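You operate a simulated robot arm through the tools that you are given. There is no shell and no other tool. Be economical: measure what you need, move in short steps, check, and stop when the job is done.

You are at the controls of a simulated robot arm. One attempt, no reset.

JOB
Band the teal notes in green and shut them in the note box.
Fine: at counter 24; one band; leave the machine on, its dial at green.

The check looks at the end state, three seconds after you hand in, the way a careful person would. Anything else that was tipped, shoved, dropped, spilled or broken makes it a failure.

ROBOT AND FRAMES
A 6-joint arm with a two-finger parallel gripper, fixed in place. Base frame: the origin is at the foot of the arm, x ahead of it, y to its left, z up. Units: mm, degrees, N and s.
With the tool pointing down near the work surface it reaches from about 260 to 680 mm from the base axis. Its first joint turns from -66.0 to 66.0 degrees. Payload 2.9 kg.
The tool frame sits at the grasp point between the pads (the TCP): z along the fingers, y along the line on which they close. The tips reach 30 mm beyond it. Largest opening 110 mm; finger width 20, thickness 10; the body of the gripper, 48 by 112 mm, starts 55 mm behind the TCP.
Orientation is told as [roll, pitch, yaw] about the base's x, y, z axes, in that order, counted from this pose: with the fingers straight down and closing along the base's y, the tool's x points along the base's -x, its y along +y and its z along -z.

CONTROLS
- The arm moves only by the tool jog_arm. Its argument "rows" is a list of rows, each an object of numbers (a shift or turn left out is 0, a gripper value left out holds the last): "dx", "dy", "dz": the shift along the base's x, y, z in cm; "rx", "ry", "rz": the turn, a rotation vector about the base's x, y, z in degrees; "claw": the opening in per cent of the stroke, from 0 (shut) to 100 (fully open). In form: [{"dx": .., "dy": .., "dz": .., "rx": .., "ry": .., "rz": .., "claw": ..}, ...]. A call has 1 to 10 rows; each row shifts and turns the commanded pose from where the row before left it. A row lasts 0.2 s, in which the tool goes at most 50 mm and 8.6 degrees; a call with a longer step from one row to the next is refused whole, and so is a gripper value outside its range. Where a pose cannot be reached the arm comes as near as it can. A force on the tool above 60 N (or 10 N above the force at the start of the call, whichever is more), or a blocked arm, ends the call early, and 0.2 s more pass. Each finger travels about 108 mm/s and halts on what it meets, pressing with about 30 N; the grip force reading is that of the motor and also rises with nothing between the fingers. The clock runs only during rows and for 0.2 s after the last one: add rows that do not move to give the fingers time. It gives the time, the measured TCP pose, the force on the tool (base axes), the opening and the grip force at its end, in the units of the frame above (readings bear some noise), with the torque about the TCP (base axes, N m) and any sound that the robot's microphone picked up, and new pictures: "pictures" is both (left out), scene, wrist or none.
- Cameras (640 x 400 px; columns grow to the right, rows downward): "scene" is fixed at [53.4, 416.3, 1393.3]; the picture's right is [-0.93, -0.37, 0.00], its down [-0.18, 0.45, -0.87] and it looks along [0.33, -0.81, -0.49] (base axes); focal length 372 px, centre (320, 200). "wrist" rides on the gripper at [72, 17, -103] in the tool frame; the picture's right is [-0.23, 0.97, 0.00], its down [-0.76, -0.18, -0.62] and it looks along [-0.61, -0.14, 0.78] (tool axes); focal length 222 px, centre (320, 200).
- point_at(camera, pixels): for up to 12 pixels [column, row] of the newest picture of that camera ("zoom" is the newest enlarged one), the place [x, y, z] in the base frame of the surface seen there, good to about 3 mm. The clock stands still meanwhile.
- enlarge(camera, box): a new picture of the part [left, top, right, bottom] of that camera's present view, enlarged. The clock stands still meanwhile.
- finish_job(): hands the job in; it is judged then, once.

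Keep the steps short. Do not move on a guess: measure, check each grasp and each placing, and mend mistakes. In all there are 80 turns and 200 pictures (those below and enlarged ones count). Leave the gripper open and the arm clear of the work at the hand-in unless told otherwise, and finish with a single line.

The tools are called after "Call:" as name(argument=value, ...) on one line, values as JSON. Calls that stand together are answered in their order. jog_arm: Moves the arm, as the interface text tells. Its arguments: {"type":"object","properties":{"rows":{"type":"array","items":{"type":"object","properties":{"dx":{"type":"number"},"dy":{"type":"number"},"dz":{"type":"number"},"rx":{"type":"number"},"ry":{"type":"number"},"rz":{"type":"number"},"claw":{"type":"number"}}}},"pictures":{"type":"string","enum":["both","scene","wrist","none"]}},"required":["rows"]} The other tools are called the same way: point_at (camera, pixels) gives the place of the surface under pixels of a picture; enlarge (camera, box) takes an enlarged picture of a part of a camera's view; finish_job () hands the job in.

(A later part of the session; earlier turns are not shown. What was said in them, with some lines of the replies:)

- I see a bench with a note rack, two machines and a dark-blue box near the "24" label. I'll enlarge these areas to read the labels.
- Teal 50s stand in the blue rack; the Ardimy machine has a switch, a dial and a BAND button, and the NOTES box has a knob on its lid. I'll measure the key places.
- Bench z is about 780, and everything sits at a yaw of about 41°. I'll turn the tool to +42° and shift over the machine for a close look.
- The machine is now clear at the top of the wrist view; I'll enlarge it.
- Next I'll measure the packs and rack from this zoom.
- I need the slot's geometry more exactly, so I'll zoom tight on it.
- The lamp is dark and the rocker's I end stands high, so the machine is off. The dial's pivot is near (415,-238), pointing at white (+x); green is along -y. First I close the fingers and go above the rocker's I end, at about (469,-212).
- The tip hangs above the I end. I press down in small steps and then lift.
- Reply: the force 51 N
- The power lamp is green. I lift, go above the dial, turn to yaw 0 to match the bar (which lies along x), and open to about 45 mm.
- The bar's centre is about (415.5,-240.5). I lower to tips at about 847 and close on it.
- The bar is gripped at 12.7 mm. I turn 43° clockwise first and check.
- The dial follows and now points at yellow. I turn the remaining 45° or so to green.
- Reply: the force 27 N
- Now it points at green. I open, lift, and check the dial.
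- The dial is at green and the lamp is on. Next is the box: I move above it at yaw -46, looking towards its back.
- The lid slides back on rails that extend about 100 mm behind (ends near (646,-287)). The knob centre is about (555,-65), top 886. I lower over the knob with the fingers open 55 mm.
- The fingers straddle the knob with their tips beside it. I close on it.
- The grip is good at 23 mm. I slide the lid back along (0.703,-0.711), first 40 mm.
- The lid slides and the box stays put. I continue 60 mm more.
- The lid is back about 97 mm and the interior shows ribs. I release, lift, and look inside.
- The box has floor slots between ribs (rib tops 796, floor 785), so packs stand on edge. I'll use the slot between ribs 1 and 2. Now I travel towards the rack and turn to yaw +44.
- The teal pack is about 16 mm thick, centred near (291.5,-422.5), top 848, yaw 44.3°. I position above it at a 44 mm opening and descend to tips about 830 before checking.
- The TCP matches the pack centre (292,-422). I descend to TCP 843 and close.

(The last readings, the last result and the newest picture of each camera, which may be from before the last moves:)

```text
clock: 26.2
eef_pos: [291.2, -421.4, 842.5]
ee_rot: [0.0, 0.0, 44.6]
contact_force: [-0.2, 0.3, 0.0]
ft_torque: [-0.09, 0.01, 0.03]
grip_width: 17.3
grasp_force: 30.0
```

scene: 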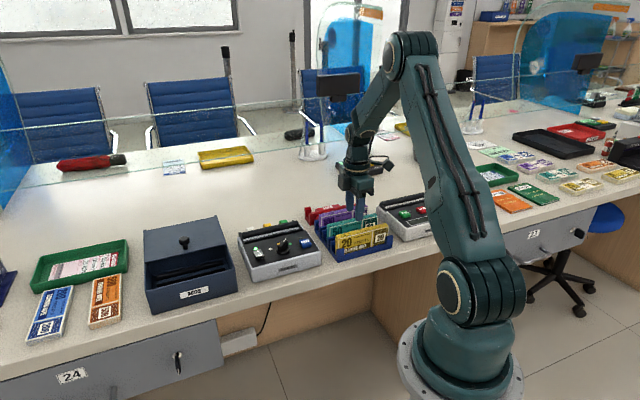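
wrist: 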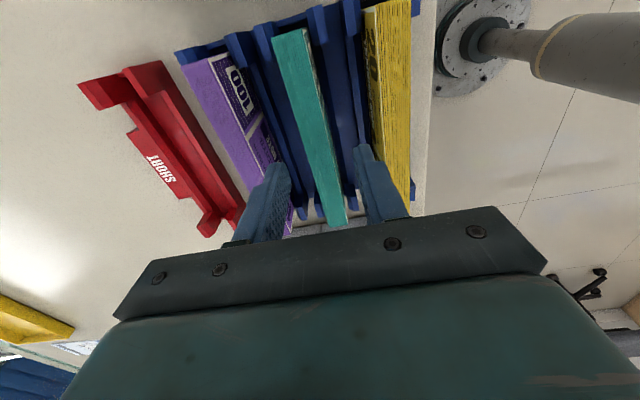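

It's gripped at 17.3 mm with no side force. I lift straight up.

Call:
jog_arm(rows=[{"dz": 1}, {"dz": 2}, {"dz": 3}, {"dz": 3}, {"dz": 2}, {"dz": 0}])

Call:
enlarge(camera="scene", box=[270, 120, 430, 265])

Call:
enlarge(camera="wrist", box=[200, 0, 440, 240])

```text
clock: 27.6
eef_pos: [293.0, -421.9, 954.8]
ee_rot: [0.0, 0.0, 44.6]
contact_force: [-0.5, 0.4, -2.0]
ft_torque: [-0.01, 0.0, 0.02]
grip_width: 17.6
grasp_force: 30.1
```

scene: 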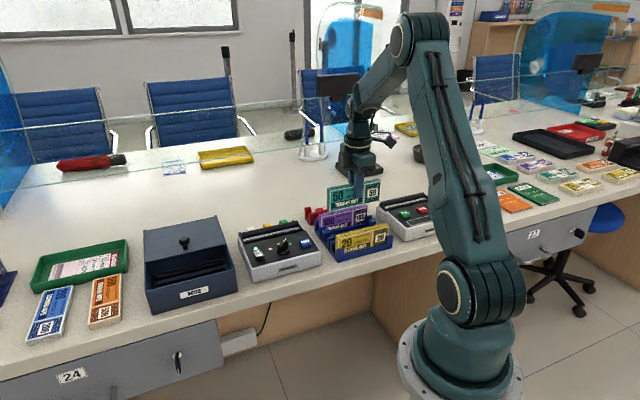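
wrist: 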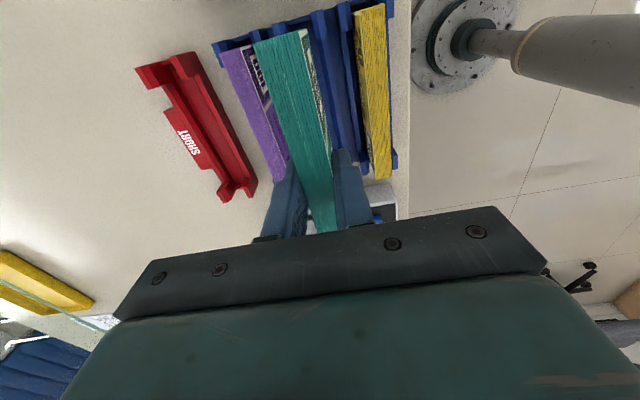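

```text
2.76 times, centred on (350, 192) of scene
```

zoom: 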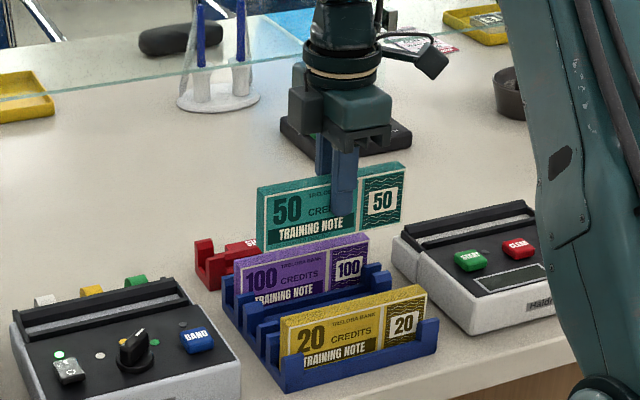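

```text
1.67 times, centred on (320, 120) of wrist
```

zoom: 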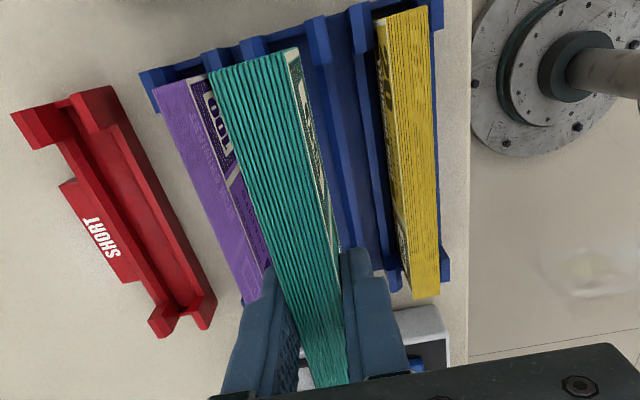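

Call:
point_at(camera="zoom", pixels=[[216, 78], [280, 58], [322, 380], [342, 378], [248, 68], [290, 200]])

Call:
point_at(camera="scene", pixels=[[328, 192], [331, 209], [379, 180], [379, 196], [350, 204], [285, 222], [263, 228], [243, 236], [299, 226]])

Call:
enlarge(camera="scene", box=[232, 210, 322, 270])

```text
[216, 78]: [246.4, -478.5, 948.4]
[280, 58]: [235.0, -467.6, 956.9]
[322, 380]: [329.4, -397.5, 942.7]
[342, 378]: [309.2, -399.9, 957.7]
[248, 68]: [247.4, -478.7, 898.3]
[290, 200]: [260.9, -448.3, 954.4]
```

```text
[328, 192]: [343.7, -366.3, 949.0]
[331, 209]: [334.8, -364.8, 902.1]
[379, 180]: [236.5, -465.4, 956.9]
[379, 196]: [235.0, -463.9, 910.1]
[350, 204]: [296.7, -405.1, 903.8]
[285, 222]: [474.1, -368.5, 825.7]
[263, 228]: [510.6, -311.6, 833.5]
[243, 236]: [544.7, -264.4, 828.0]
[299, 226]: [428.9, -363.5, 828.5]
```

```text
6.67 times, centred on (277, 240) of scene
```

zoom: 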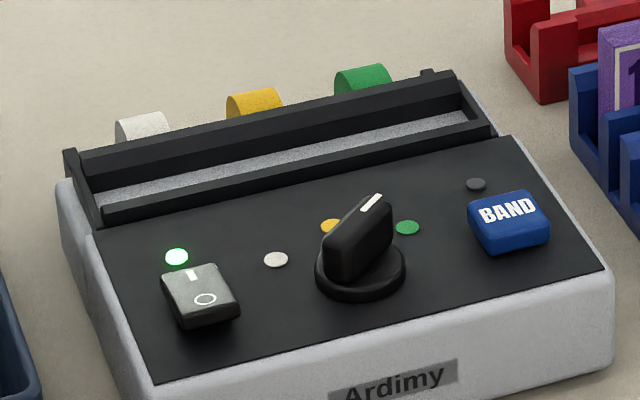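

I'll measure the slot's ends and walls from this zoom.

Call:
point_at(camera="zoom", pixels=[[70, 155], [85, 180], [98, 215], [97, 192], [108, 208], [105, 200], [448, 78], [463, 88], [492, 128], [466, 100], [478, 118], [462, 112]])

Call:
point_at(camera="zoom", pixels=[[150, 180], [250, 155], [350, 130], [420, 112], [200, 172], [200, 195], [300, 168], [400, 146], [100, 150], [260, 125], [400, 92], [300, 137]])

```text
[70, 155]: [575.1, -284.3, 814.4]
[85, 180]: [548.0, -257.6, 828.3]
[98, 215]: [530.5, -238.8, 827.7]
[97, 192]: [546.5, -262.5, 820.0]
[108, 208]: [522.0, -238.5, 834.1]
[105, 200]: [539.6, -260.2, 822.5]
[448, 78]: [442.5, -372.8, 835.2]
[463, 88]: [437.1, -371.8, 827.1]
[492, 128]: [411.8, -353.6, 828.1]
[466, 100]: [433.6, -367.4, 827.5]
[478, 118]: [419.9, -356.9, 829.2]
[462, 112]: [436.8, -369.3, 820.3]
```

```text
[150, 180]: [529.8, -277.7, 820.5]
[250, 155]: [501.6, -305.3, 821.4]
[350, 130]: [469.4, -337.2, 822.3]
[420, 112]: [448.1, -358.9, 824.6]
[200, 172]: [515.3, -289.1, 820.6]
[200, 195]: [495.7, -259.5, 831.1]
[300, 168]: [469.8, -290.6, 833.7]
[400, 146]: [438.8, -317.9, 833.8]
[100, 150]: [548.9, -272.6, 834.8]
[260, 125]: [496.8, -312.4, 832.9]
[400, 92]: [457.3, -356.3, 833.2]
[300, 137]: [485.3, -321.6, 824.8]
```

The slot's inside runs from about d=50 to 205 (155 mm) and is about 25 mm wide, centred near (483,-307). I carry the pack above it and lower to just over the bars.

Call:
jog_arm(rows=[{"dx": 3.79, "dy": 2.28}, {"dx": 3.79, "dy": 2.28}, {"dx": 3.79, "dy": 2.28}, {"dx": 3.79, "dy": 2.28}, {"dx": 3.79, "dy": 2.28}, {"dz": -2}, {"dz": -2}, {"dz": -0.7}, {"dz": 0}, {"dz": 0}])

Call:
enlarge(camera="scene", box=[220, 170, 330, 270])

Call:
enlarge(camera="wrist", box=[200, 0, 440, 240])

```text
clock: 29.8
eef_pos: [480.4, -308.8, 907.0]
ee_rot: [0.1, 0.0, 44.5]
contact_force: [0.2, -0.1, -1.6]
ft_torque: [0.0, -0.01, -0.02]
grip_width: 17.6
grasp_force: 29.9
```

scene: 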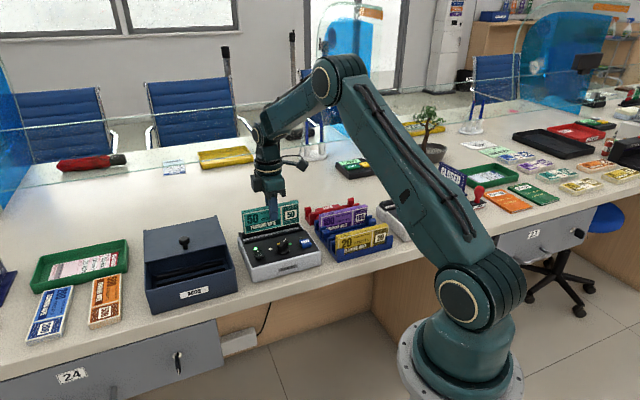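
wrist: 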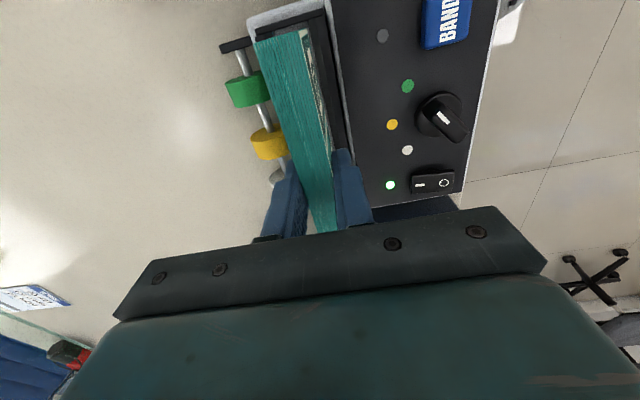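

```text
4.00 times, centred on (275, 220) of scene
```

zoom: 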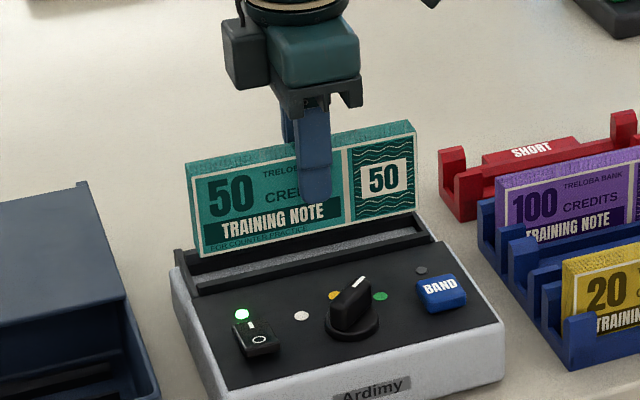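

```text
1.67 times, centred on (320, 120) of wrist
```

zoom: 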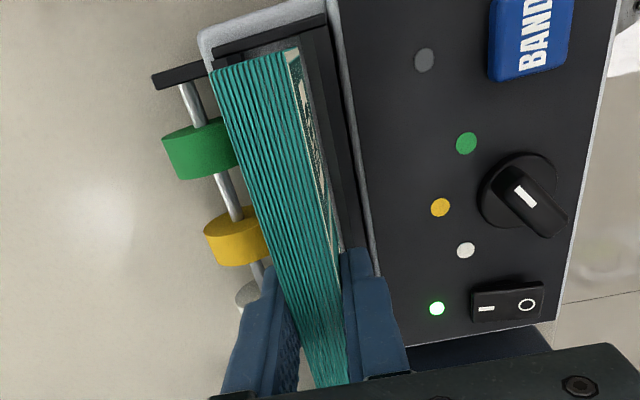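

The pack hovers over the slot in line. I correct +2/+1 mm and lower slowly, watching the force.

Call:
jog_arm(rows=[{"dx": 0.2, "dy": 0.08, "dz": -0.6}, {"dz": -0.6}, {"dz": -0.4}, {"dz": -0.4}, {"dz": -0.4}, {"dz": 0}])

Call:
enlarge(camera="scene", box=[220, 170, 330, 270])

Call:
enlarge(camera="wrist", box=[220, 0, 380, 140])

```text
clock: 31.2
eef_pos: [482.0, -307.5, 882.6]
ee_rot: [0.0, 0.0, 44.6]
contact_force: [-0.2, 0.3, -1.8]
ft_torque: [0.01, -0.01, 0.02]
grip_width: 17.5
grasp_force: 29.8
```

scene: 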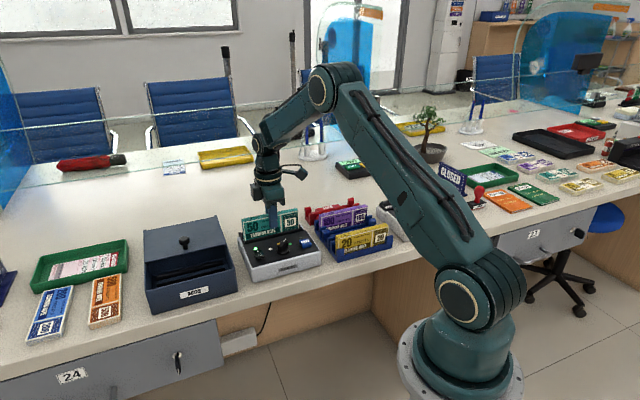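
wrist: 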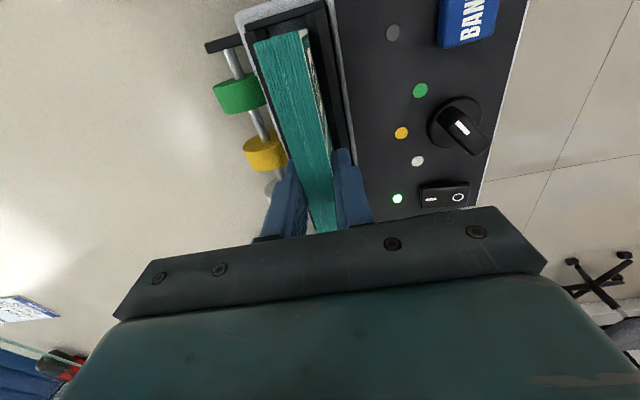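

```text
4.00 times, centred on (275, 220) of scene
```

zoom: 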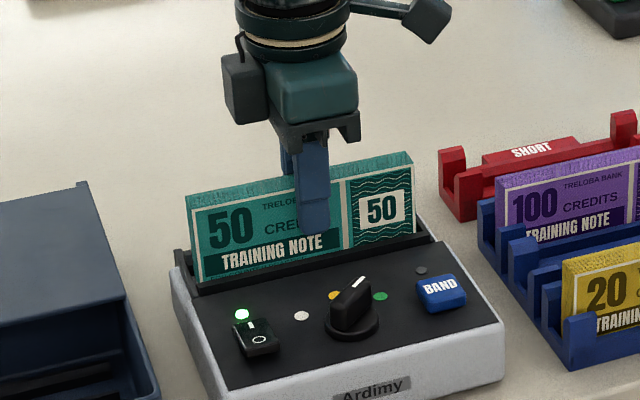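

```text
2.86 times, centred on (300, 70) of wrist
```

zoom: 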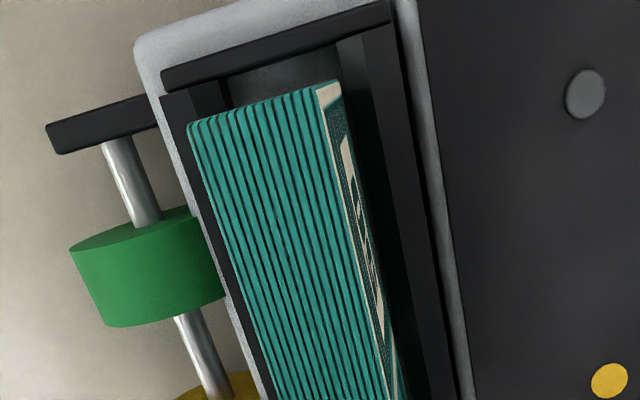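

It is inside the slot with no contact. I lower the last millimetres until it touches.

Call:
jog_arm(rows=[{"dz": -0.2}, {"dz": -0.15}, {"dz": -0.15}, {"dz": -0.1}, {"dz": 0}], pictures="none")

```text
clock: 32.4
eef_pos: [483.3, -307.7, 878.4]
ee_rot: [-0.2, 0.0, 44.6]
contact_force: [-8.8, 5.3, 29.5]
ft_torque: [0.29, 0.39, -0.1]
grip_width: 17.8
grasp_force: 30.2
```

It touched the floor at TCP 878. I unload slightly, open, and lift away.

Call:
jog_arm(rows=[{"dz": 0.15}, {"claw": 35}, {"dz": 0}, {"dz": 0}, {"dz": 2}, {"dz": 3}, {"dz": 4}, {"dz": 3}])

Call:
enlarge(camera="scene", box=[220, 170, 330, 270])

Call:
enlarge(camera="wrist", box=[200, 0, 400, 200])

```text
clock: 34.2
eef_pos: [482.3, -307.4, 998.6]
ee_rot: [0.0, 0.0, 44.6]
contact_force: [1.5, -0.1, 0.5]
ft_torque: [-0.01, -0.03, -0.01]
grip_width: 38.6
grasp_force: 0.0
```

scene: 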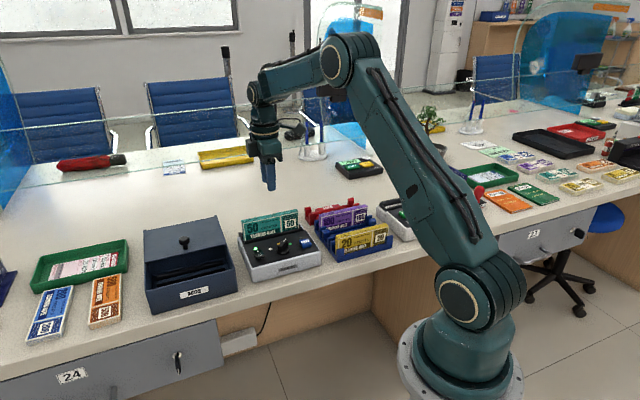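
wrist: 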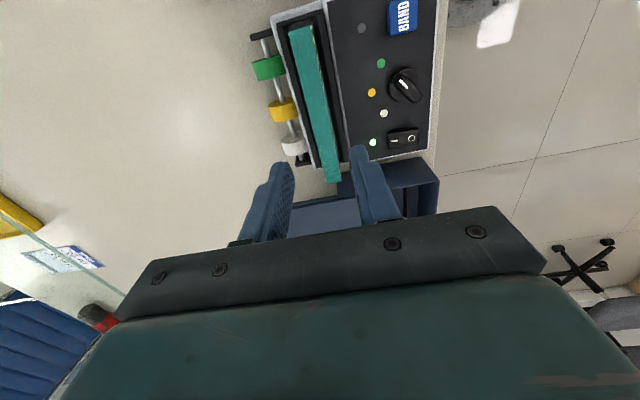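

```text
4.00 times, centred on (275, 220) of scene
```

zoom: 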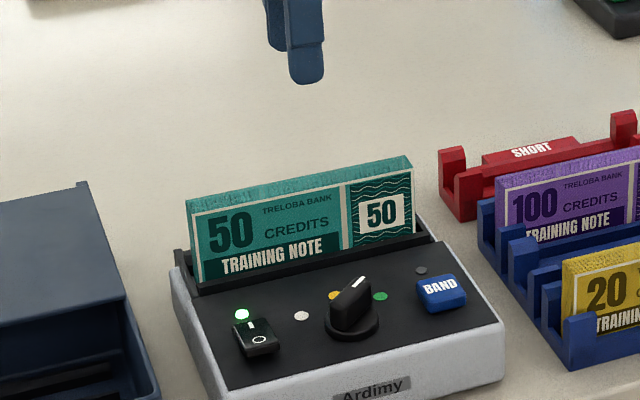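

```text
2.00 times, centred on (300, 100) of wrist
```

zoom: 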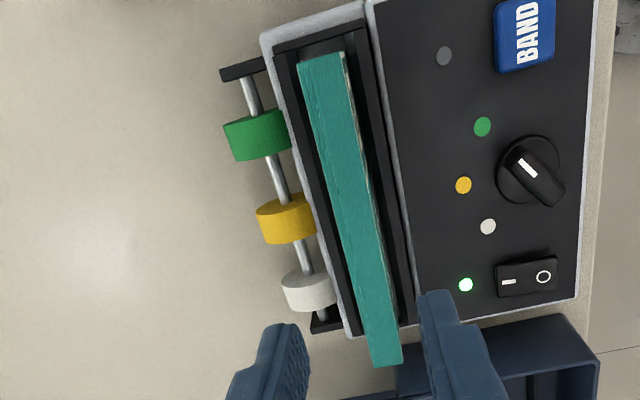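

The pack stands upright in the slot. I go with closed fingers above the BAND button at (375.8,-284).

Call:
jog_arm(rows=[{"dx": -2.66, "dy": 0.58, "claw": 0}, {"dx": -2.66, "dy": 0.58, "dz": -1}, {"dx": -2.66, "dy": 0.58, "dz": -3}, {"dx": -2.66, "dy": 0.58, "dz": -3}, {"dz": -3.5}, {"dz": 0}, {"dz": 0}])

Call:
enlarge(camera="scene", box=[220, 170, 330, 270])

```text
clock: 35.8
eef_pos: [378.0, -284.1, 892.1]
ee_rot: [0.0, 0.0, 44.6]
contact_force: [-0.4, 0.4, -0.6]
ft_torque: [0.01, 0.04, -0.02]
grip_width: 0.1
grasp_force: 29.7
```

scene: 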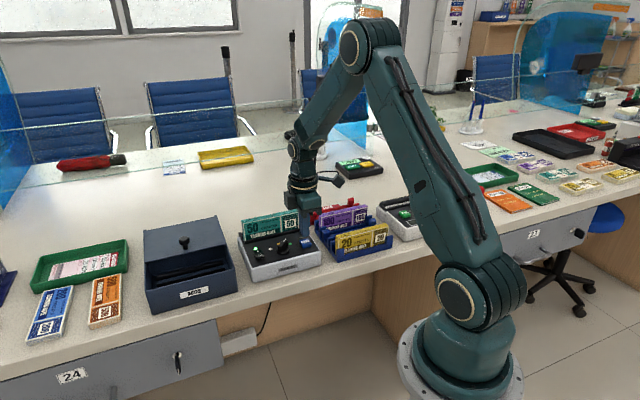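
wrist: 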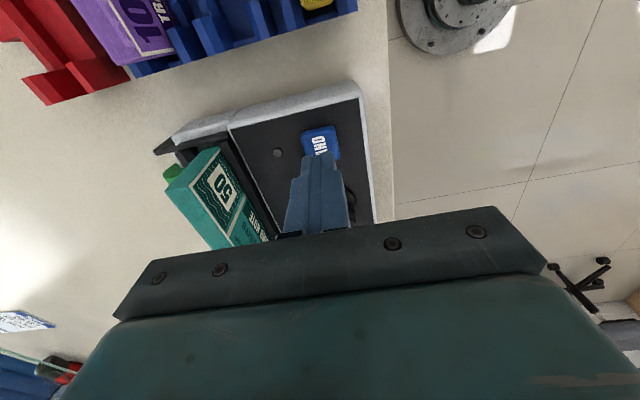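

```text
4.00 times, centred on (275, 220) of scene
```

zoom: 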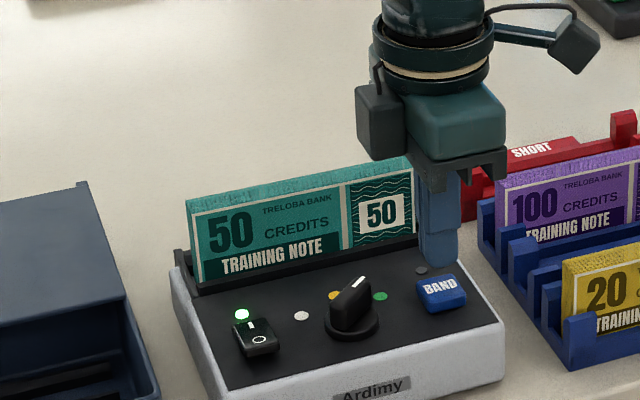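

The tip is about 18 mm above the button. I press down slowly, once.

Call:
jog_arm(rows=[{"dx": -0.15, "dz": -1.2}, {"dz": -0.4}, {"dz": -0.25}, {"dz": -0.2}, {"dz": -0.2}, {"dz": 0}], pictures="both")

Call:
enlarge(camera="scene", box=[220, 170, 330, 270])

```text
clock: 37.2
eef_pos: [375.0, -284.1, 869.7]
ee_rot: [0.0, 0.0, 44.6]
contact_force: [0.3, -0.7, 0.9]
ft_torque: [-0.02, 0.01, -0.02]
grip_width: 0.2
grasp_force: 29.8
```

scene: 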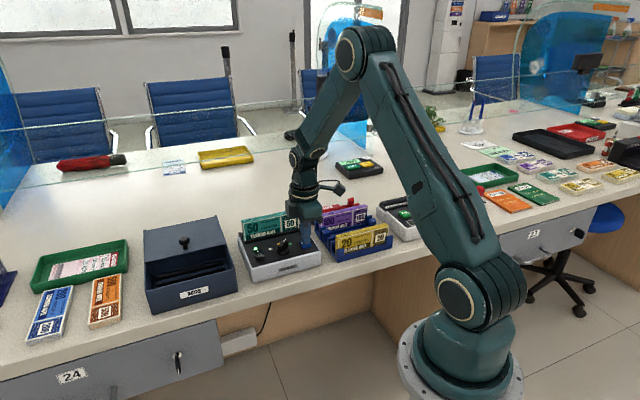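
wrist: 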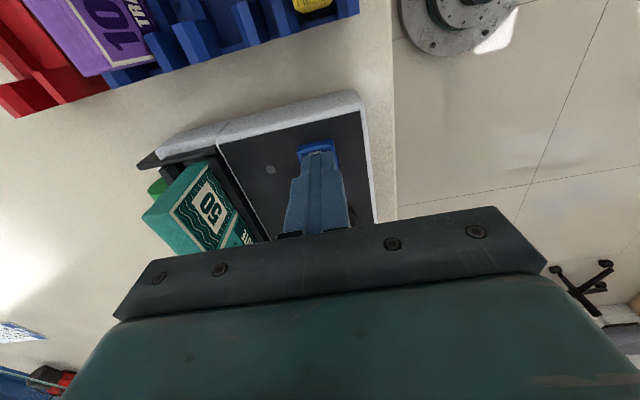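

```text
4.00 times, centred on (275, 220) of scene
```

zoom: 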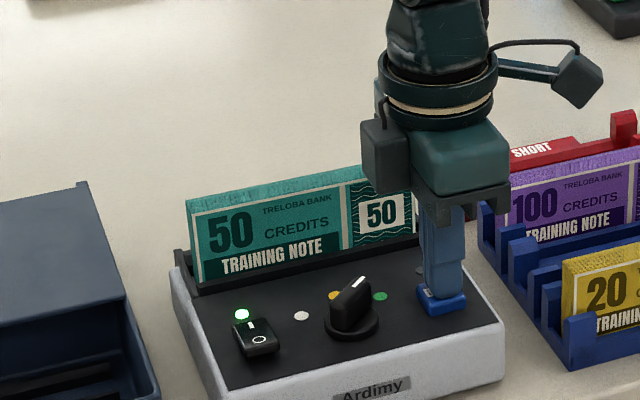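

The force is only 1 N so far. I continue in 1 mm steps.

Call:
jog_arm(rows=[{"dz": -0.1}, {"dz": -0.1}, {"dz": -0.1}, {"dz": -0.1}], pictures="wrist")

```text
clock: 38.2
eef_pos: [376.4, -284.2, 866.8]
ee_rot: [0.0, 0.0, 44.6]
contact_force: [-2.4, -0.1, 7.2]
ft_torque: [0.02, 0.03, -0.04]
grip_width: 0.0
grasp_force: 29.9
heard: click
```

wrist: 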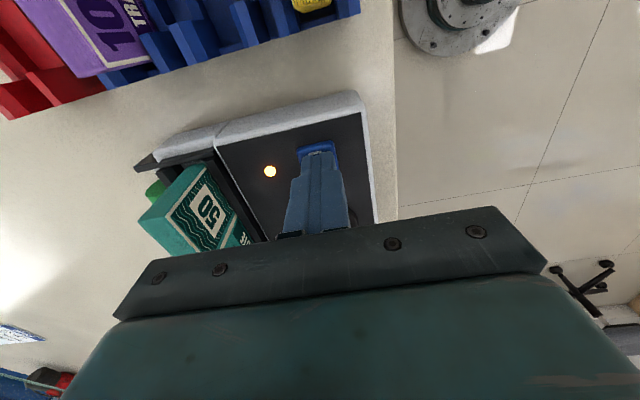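

I heard a click and the lamp is amber: it is banding. I lift straight off and wait.

Call:
jog_arm(rows=[{"dz": 2}, {"dz": 4}, {"dz": 4}, {"dz": 3}, {"dz": 0}, {"dz": 0}, {"dz": 0}, {"dz": 0}, {"dz": 0}, {"dz": 0}])

Call:
enlarge(camera="scene", box=[220, 170, 330, 270])

```text
clock: 40.4
eef_pos: [374.5, -284.1, 996.3]
ee_rot: [0.1, 0.0, 44.6]
contact_force: [0.2, -0.5, 0.4]
ft_torque: [-0.02, 0.0, -0.01]
grip_width: 0.1
grasp_force: 29.9
```

scene: 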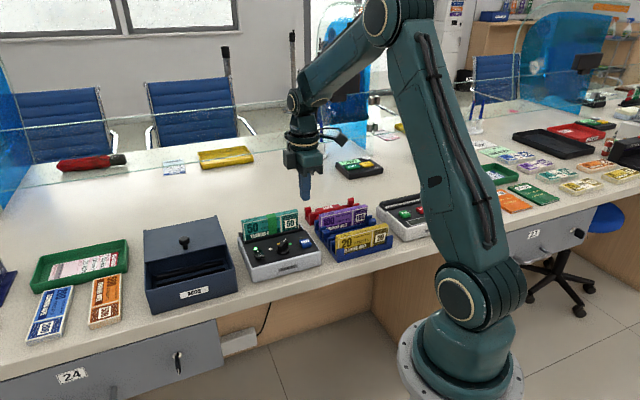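
wrist: 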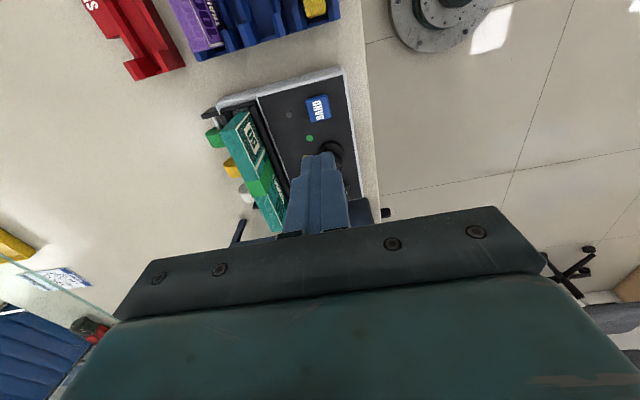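

```text
4.00 times, centred on (275, 220) of scene
```

zoom: 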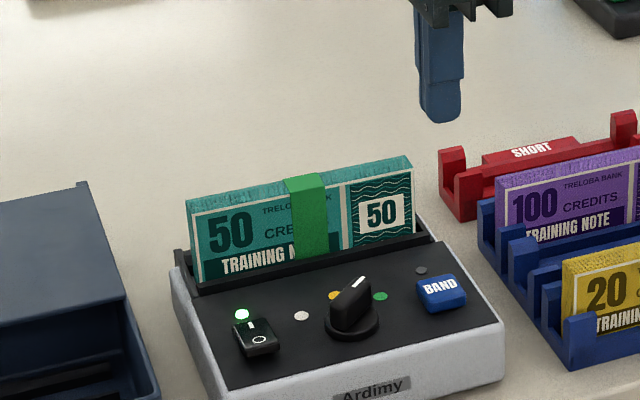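

The green band is on and the lamp is out. I go back above the pack, open.

Call:
jog_arm(rows=[{"dx": 2.7, "dy": -0.58, "claw": 38}, {"dx": 2.7, "dy": -0.58}, {"dx": 2.7, "dy": -0.58}, {"dx": 2.65, "dy": -0.58}, {"dz": -4}, {"dz": -3}, {"dz": 0}, {"dz": 0}])

Call:
enlarge(camera="wrist", box=[220, 0, 400, 220])

```text
clock: 42.2
eef_pos: [481.7, -307.1, 926.4]
ee_rot: [0.0, 0.0, 44.5]
contact_force: [0.8, -0.8, 0.3]
ft_torque: [0.04, 0.01, -0.02]
grip_width: 42.0
grasp_force: 0.1
```

scene: 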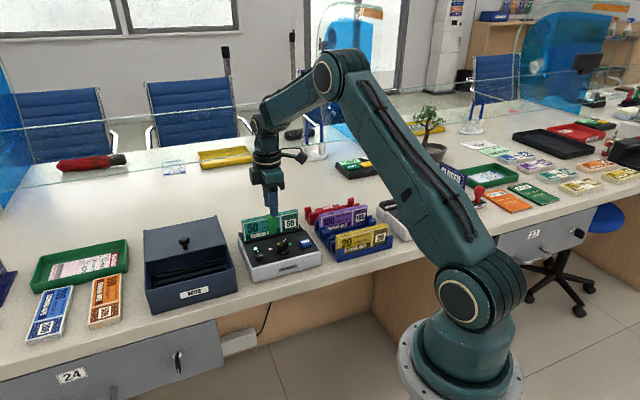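
wrist: 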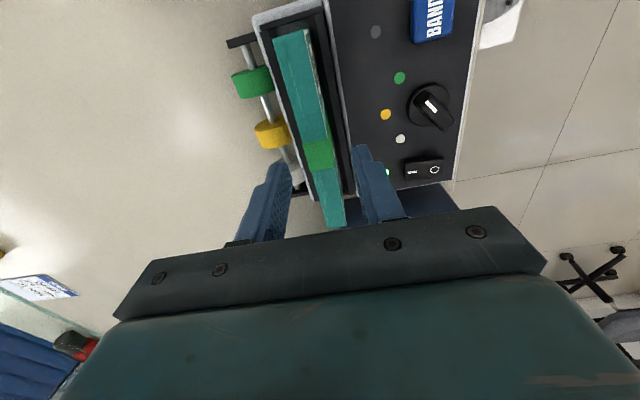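

```text
1.82 times, centred on (310, 110) of wrist
```

zoom: 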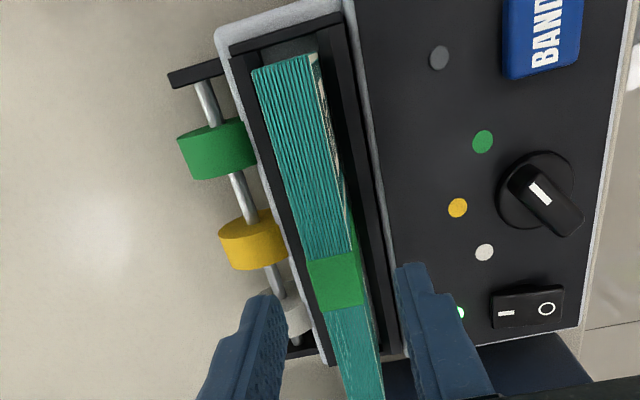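

Aligned. I descend to TCP 879 and grip.

Call:
jog_arm(rows=[{"dx": 0.1, "dz": -2}, {"dz": -1.5}, {"dz": -1.2}, {"claw": 0}, {"dz": 0}, {"dz": 0}], pictures="none")

```text
clock: 43.6
eef_pos: [482.5, -307.1, 878.6]
ee_rot: [0.1, 0.0, 44.5]
contact_force: [-0.2, -0.1, 1.2]
ft_torque: [0.02, 0.05, -0.03]
grip_width: 17.9
grasp_force: 29.8
```

It's gripped at 17.9 mm. I lift and carry it to above the box slot between ribs 1 and 2, at (570,-84.5).

Call:
jog_arm(rows=[{"dz": 1}, {"dz": 2.5}, {"dz": 3.5}, {"dz": 2}, {"dx": 1.46, "dy": 3.71}, {"dx": 1.46, "dy": 3.71}, {"dx": 1.46, "dy": 3.71}, {"dx": 1.46, "dy": 3.71}, {"dx": 1.46, "dy": 3.71}, {"dx": 1.46, "dy": 3.71}])

Call:
enlarge(camera="scene", box=[130, 190, 330, 320])

Call:
enlarge(camera="wrist", box=[200, 0, 460, 240])

```text
clock: 45.8
eef_pos: [569.3, -84.2, 969.6]
ee_rot: [0.0, 0.0, 44.5]
contact_force: [-0.1, -0.5, -0.6]
ft_torque: [-0.05, 0.02, 0.0]
grip_width: 17.7
grasp_force: 30.2
```

scene: 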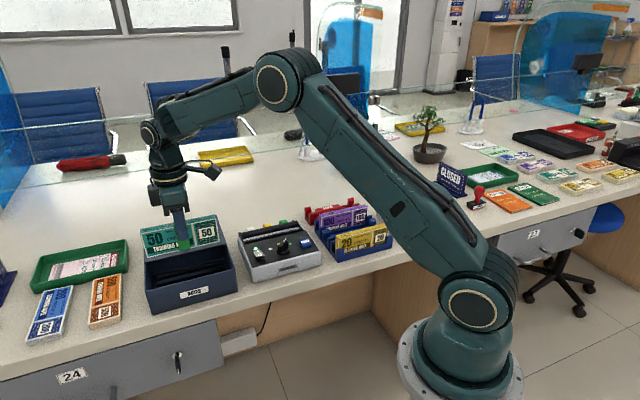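
wrist: 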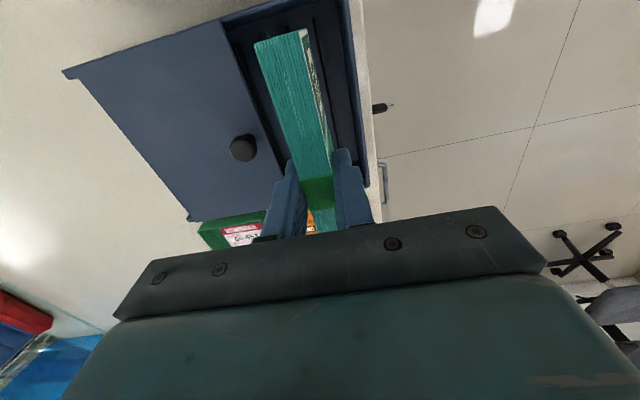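

```text
3.08 times, centred on (230, 255) of scene
```

zoom: 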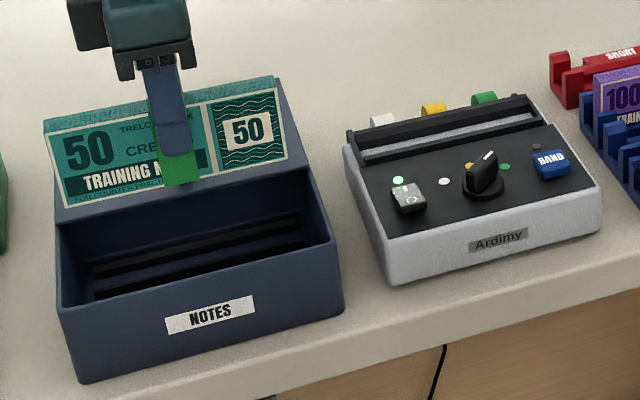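

```text
1.67 times, centred on (330, 120) of wrist
```

zoom: 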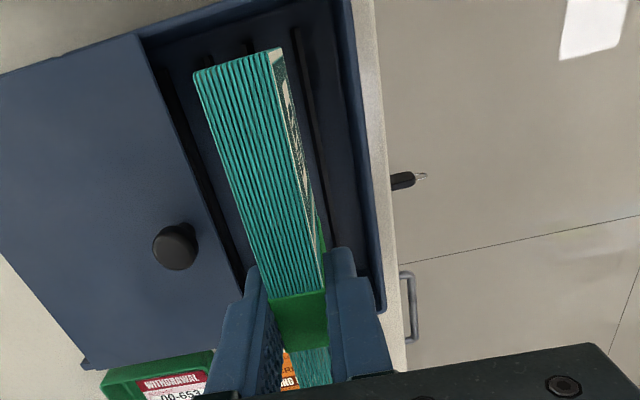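

I'll recheck rib and wall places from here.

Call:
point_at(camera="zoom", pixels=[[296, 40], [310, 110], [249, 47], [206, 62], [230, 30], [355, 100], [378, 290], [140, 30], [215, 195], [275, 30], [340, 40], [238, 268]])

```text
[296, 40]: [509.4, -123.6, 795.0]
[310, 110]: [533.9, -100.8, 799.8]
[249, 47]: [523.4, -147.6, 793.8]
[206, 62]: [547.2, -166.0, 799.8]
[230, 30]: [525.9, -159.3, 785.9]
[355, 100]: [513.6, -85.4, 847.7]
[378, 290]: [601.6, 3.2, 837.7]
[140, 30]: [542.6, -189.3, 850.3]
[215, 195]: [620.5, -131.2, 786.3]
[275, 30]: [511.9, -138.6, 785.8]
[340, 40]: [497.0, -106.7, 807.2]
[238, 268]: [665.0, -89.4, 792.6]
```

The slot centre is n≈460.5 and the TCP is at 460.1: aligned. I lower to just above the ribs.

Call:
jog_arm(rows=[{"dz": -3}, {"dz": -3}, {"dz": -2.5}, {"dz": -1.5}, {"dz": -1}, {"dz": 0}])

Call:
enlarge(camera="scene", box=[130, 190, 260, 320])

Call:
enlarge(camera="wrist", box=[220, 0, 400, 220])

```text
clock: 47.2
eef_pos: [571.1, -84.6, 858.3]
ee_rot: [0.1, 0.0, 44.6]
contact_force: [0.0, -0.8, -1.2]
ft_torque: [-0.01, 0.03, 0.02]
grip_width: 17.6
grasp_force: 30.1
```

scene: 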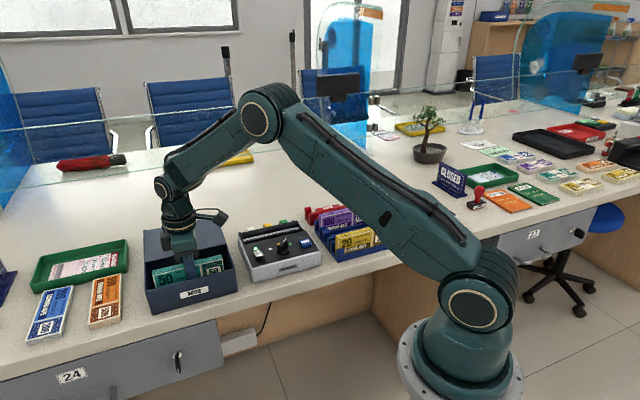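
wrist: 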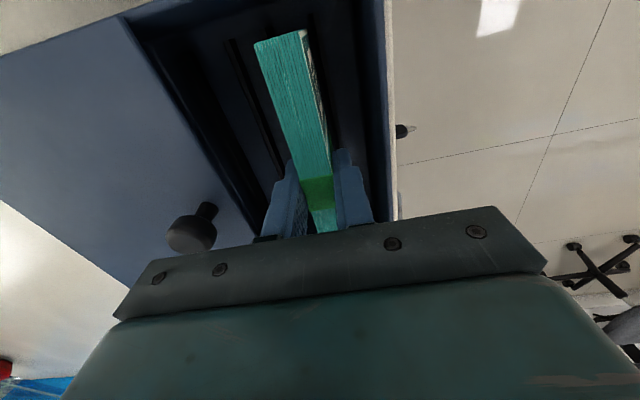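

```text
3.08 times, centred on (195, 255) of scene
```

zoom: 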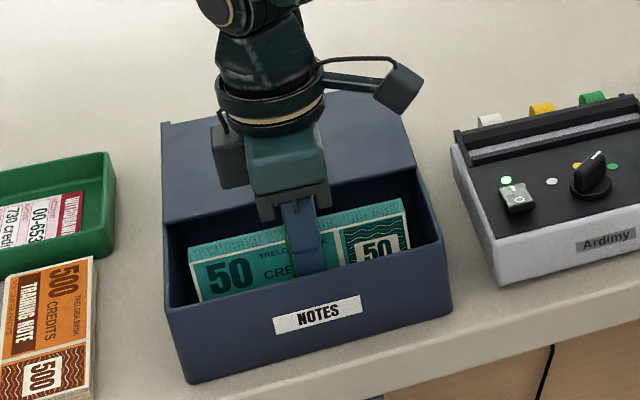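

```text
1.82 times, centred on (310, 110) of wrist
```

zoom: 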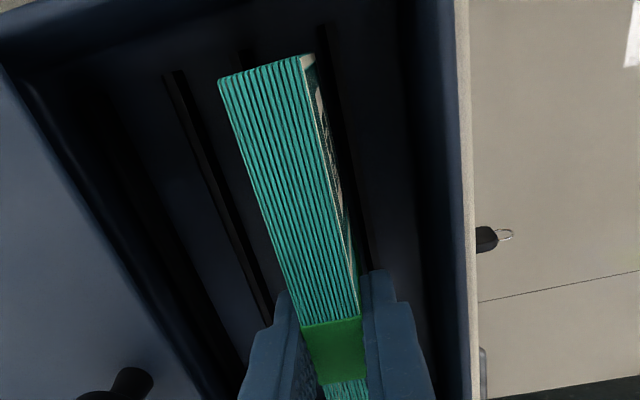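

I lower in small steps to the slot floor, watching the force.

Call:
jog_arm(rows=[{"dz": -0.4}, {"dz": -0.3}, {"dz": -0.3}, {"dz": -0.2}, {"dz": -0.2}, {"dz": 0}], pictures="none")

```text
clock: 48.6
eef_pos: [571.6, -84.0, 844.5]
ee_rot: [-0.1, -0.1, 44.6]
contact_force: [-0.5, 0.7, -1.4]
ft_torque: [0.04, 0.0, 0.01]
grip_width: 17.7
grasp_force: 30.1
```

Still no contact, so the bottom is below the rib tops and in the slot. I go the last few millimetres.

Call:
jog_arm(rows=[{"dz": -0.1}, {"dz": -0.1}, {"dz": -0.1}, {"dz": 0}], pictures="scene")

Call:
enlarge(camera="scene", box=[130, 190, 260, 320])

```text
clock: 49.6
eef_pos: [570.4, -84.5, 843.4]
ee_rot: [0.0, -0.1, 44.5]
contact_force: [-0.9, 1.8, 7.6]
ft_torque: [-0.22, 0.36, -0.04]
grip_width: 17.6
grasp_force: 30.1
```

scene: 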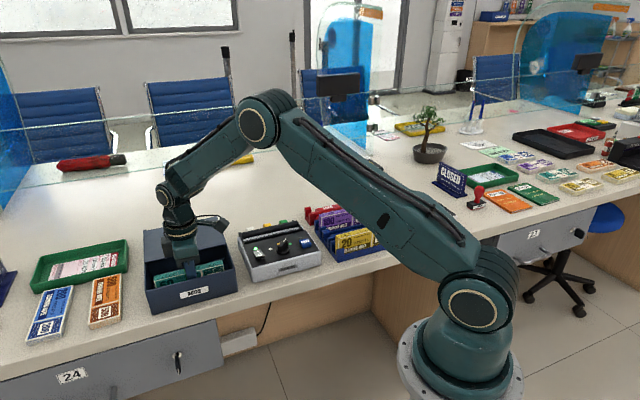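

```text
3.08 times, centred on (195, 255) of scene
```

zoom: 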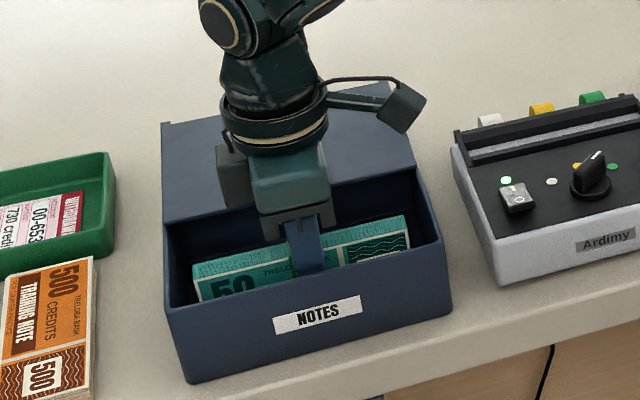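

It has touched the floor. I open only to 30 mm (the front wall is near) and lift straight up.

Call:
jog_arm(rows=[{"claw": 27}, {"dz": 0}, {"dz": 0}, {"dz": 1}, {"dz": 3}, {"dz": 4}, {"dz": 4}, {"dz": 3}])

Call:
enlarge(camera="scene", box=[130, 190, 260, 320])

Call:
enlarge(camera="wrist", box=[200, 0, 420, 220])

```text
clock: 51.4
eef_pos: [569.5, -84.9, 993.6]
ee_rot: [0.0, 0.0, 44.6]
contact_force: [0.7, 0.0, -0.4]
ft_torque: [0.0, -0.01, -0.02]
grip_width: 29.4
grasp_force: 0.1
```

scene: 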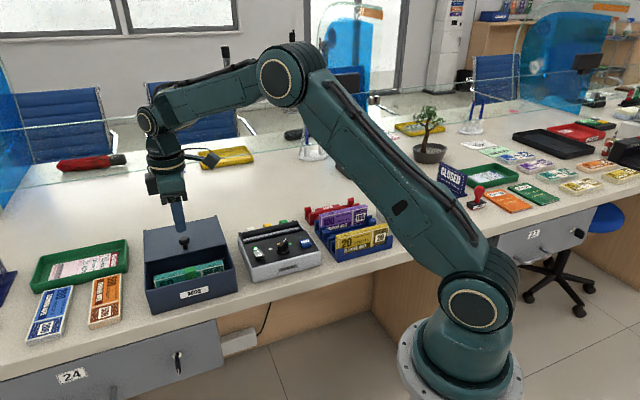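
wrist: 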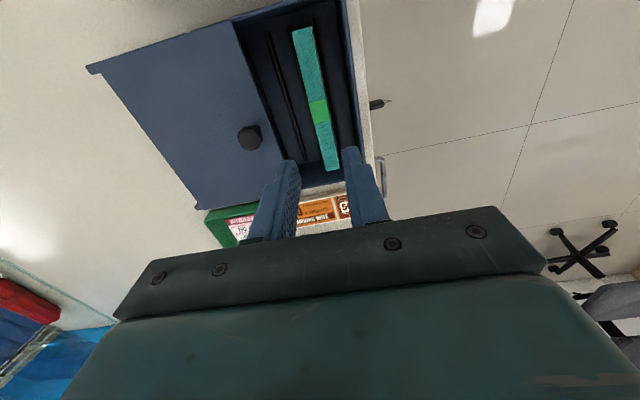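

```text
3.08 times, centred on (195, 255) of scene
```

zoom: 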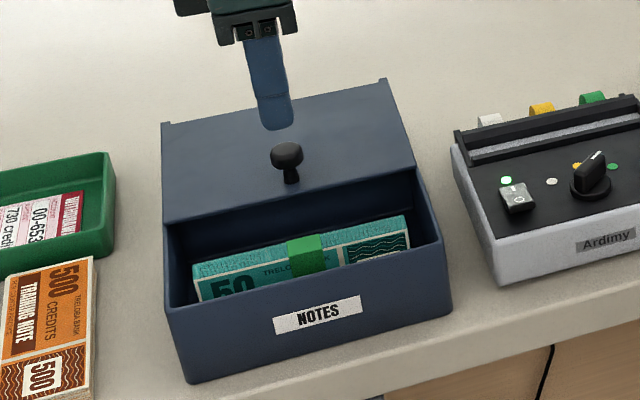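

```text
1.82 times, centred on (310, 110) of wrist
```

zoom: 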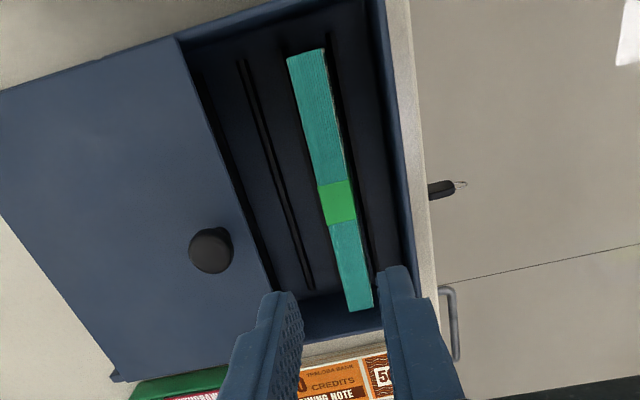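

The pack stands in its slot. I check its top height and the knob's place.

Call:
point_at(camera="zoom", pixels=[[310, 100], [350, 270], [337, 200], [213, 248], [195, 248], [230, 248], [420, 280], [390, 60], [255, 280]])

```text
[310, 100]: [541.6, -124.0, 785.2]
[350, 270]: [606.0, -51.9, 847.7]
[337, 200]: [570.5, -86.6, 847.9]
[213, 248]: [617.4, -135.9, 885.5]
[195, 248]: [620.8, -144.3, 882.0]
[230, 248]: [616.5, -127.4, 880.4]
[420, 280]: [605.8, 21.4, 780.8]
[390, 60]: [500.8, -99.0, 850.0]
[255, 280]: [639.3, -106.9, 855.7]
```

The pack top is 848, below the wall top of about 850. I grip the knob at about (621.5,-135) again, to slide the lid forward.

Call:
jog_arm(rows=[{"dx": 2.6, "dy": -2.5, "claw": 50}, {"dx": 2.6, "dy": -2.5}, {"dz": -4}, {"dz": -3}, {"dz": -1.5}, {"dz": -1.25}, {"dz": 0}, {"claw": 0}, {"dz": 0}, {"dz": 0}])

Call:
enlarge(camera="scene", box=[130, 190, 260, 320])

```text
clock: 53.6
eef_pos: [623.1, -132.9, 894.6]
ee_rot: [0.1, 0.0, 44.5]
contact_force: [-0.3, 0.1, -3.0]
ft_torque: [0.06, -0.05, 0.0]
grip_width: 23.4
grasp_force: 44.8
```

scene: 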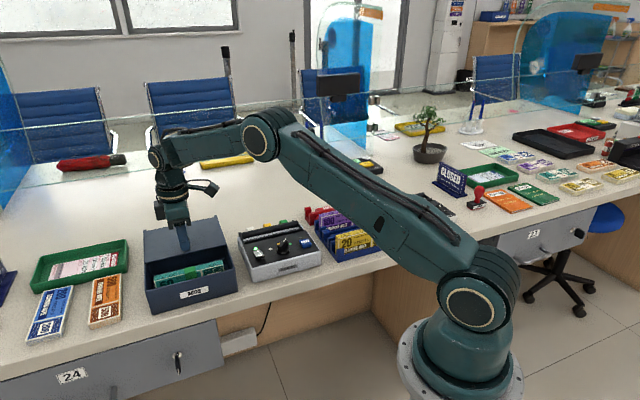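
wrist: 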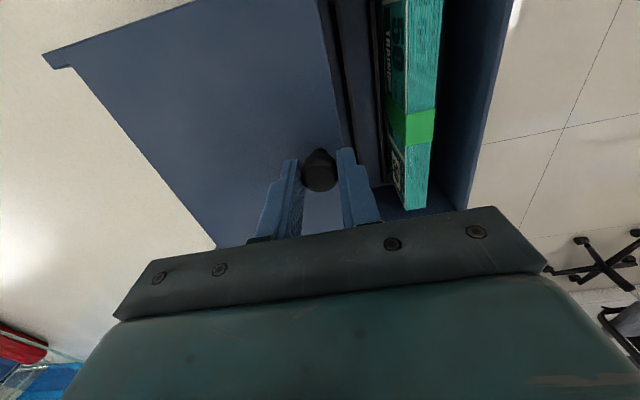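

```text
3.08 times, centred on (195, 255) of scene
```

zoom: 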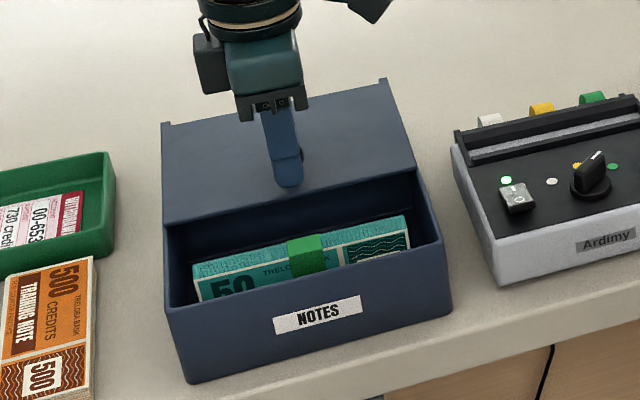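

The knob is held at 23.4 mm. I slide forward 78 mm first.

Call:
jog_arm(rows=[{"dx": -0.7, "dy": 0.695}, {"dx": -0.7, "dy": 0.695}, {"dx": -0.7, "dy": 0.695}, {"dx": -0.7, "dy": 0.695}, {"dx": -0.7, "dy": 0.695}, {"dx": -0.7, "dy": 0.695}, {"dx": -0.7, "dy": 0.695}, {"dx": -0.7, "dy": 0.695}], pictures="scene")

```text
clock: 55.4
eef_pos: [568.2, -77.8, 894.8]
ee_rot: [0.1, 0.0, 44.7]
contact_force: [5.9, 6.2, -10.0]
ft_torque: [0.26, -0.2, 0.03]
grip_width: 23.4
grasp_force: 45.0
```

scene: 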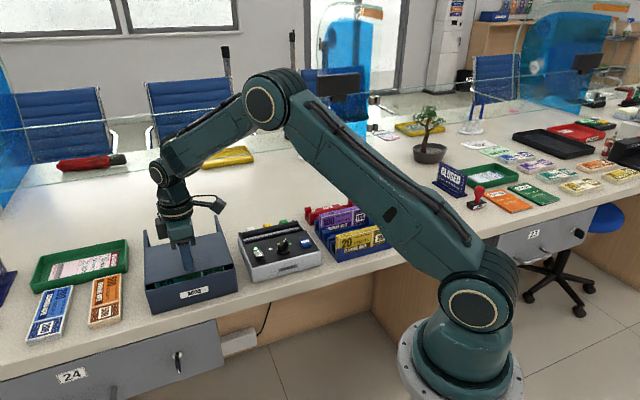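

About 18 mm remain. I continue in small steps to the closed spot near (554.7,-65).

Call:
jog_arm(rows=[{"dx": -0.4, "dy": 0.4}, {"dx": -0.35, "dy": 0.35}, {"dx": -0.25, "dy": 0.25}, {"dx": -0.15, "dy": 0.15}, {"dx": -0.1, "dy": 0.1}, {"dx": 0}], pictures="scene")

Call:
enlarge(camera="scene", box=[130, 190, 260, 320])

```text
clock: 56.8
eef_pos: [554.9, -67.1, 894.7]
ee_rot: [-0.1, -0.1, 44.7]
contact_force: [18.7, 9.3, -21.4]
ft_torque: [0.18, -0.32, 0.02]
grip_width: 22.9
grasp_force: 45.2
```

scene: 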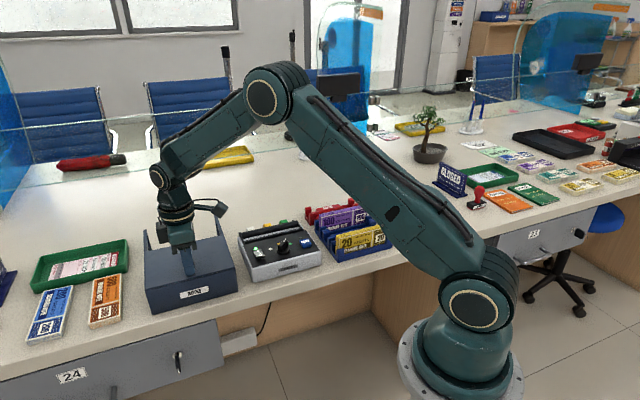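

```text
3.08 times, centred on (195, 255) of scene
```

zoom: 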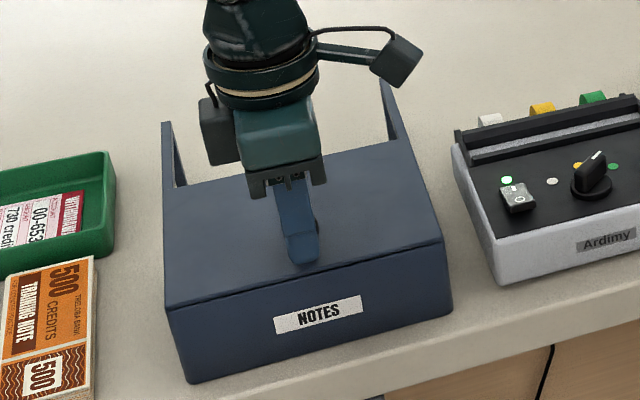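

The lid looks shut, within about 1 mm of its original place. I nudge a little further to feel the stop.

Call:
jog_arm(rows=[{"dx": -0.1, "dy": 0.1}, {"dx": -0.1, "dy": 0.1}, {"dx": 0}], pictures="none")

```text
clock: 57.6
eef_pos: [554.7, -66.2, 895.0]
ee_rot: [-0.4, -0.2, 44.3]
contact_force: [29.6, -5.6, -26.2]
ft_torque: [-0.4, -0.29, 0.0]
grip_width: 22.9
grasp_force: 45.1
```

The stop is reached. I relieve the push, open and lift clear.

Call:
jog_arm(rows=[{"dx": 0.1, "dy": -0.1, "dz": -0.1}, {"claw": 50}, {"dz": 0}, {"dz": 1}, {"dz": 3}, {"dz": 4}, {"dz": 4}, {"dz": 4}])

Call:
enlarge(camera="scene", box=[130, 190, 260, 320])

Call:
enlarge(camera="wrist", box=[160, 0, 420, 220])

```text
clock: 59.4
eef_pos: [552.5, -66.3, 1055.3]
ee_rot: [0.1, 0.1, 44.5]
contact_force: [-0.3, 0.3, -0.5]
ft_torque: [0.01, -0.01, 0.01]
grip_width: 54.9
grasp_force: 0.0
```

scene: 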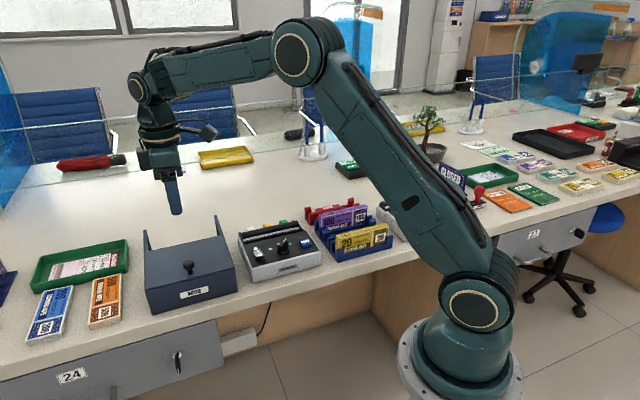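
wrist: 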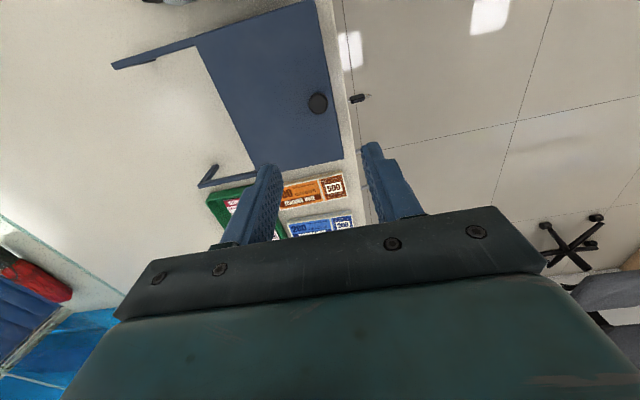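

```text
3.08 times, centred on (195, 255) of scene
```

zoom: 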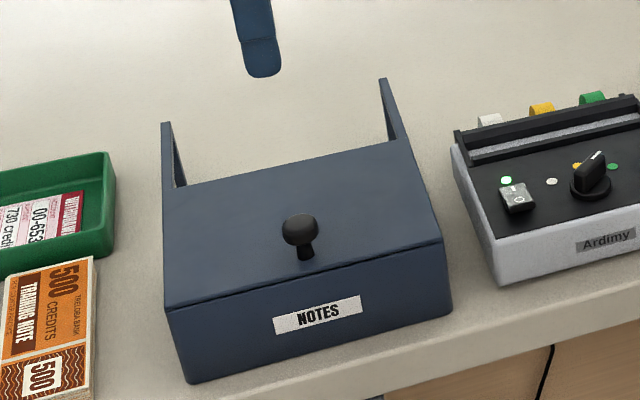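

```text
1.82 times, centred on (290, 110) of wrist
```

zoom: 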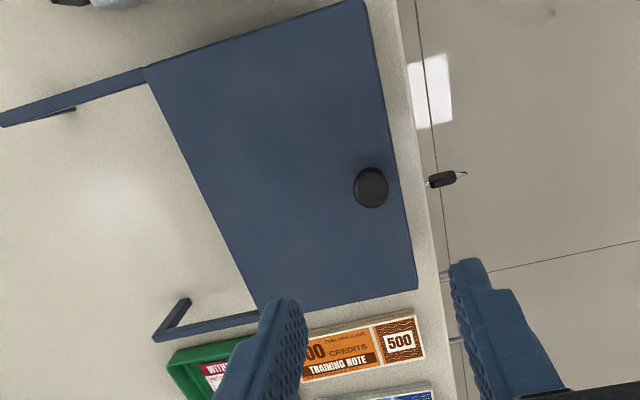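

The lid is back where it started, with its knob at the same pixels. The lamp is green, the dial points at green, nothing else has moved, and the gripper is open and clear. I hand in.

Call:
finish_job()

```text
The job is handed in.
```

The teal notes at counter 24 have one green band and are shut in the note box; the machine is on with its dial at green.
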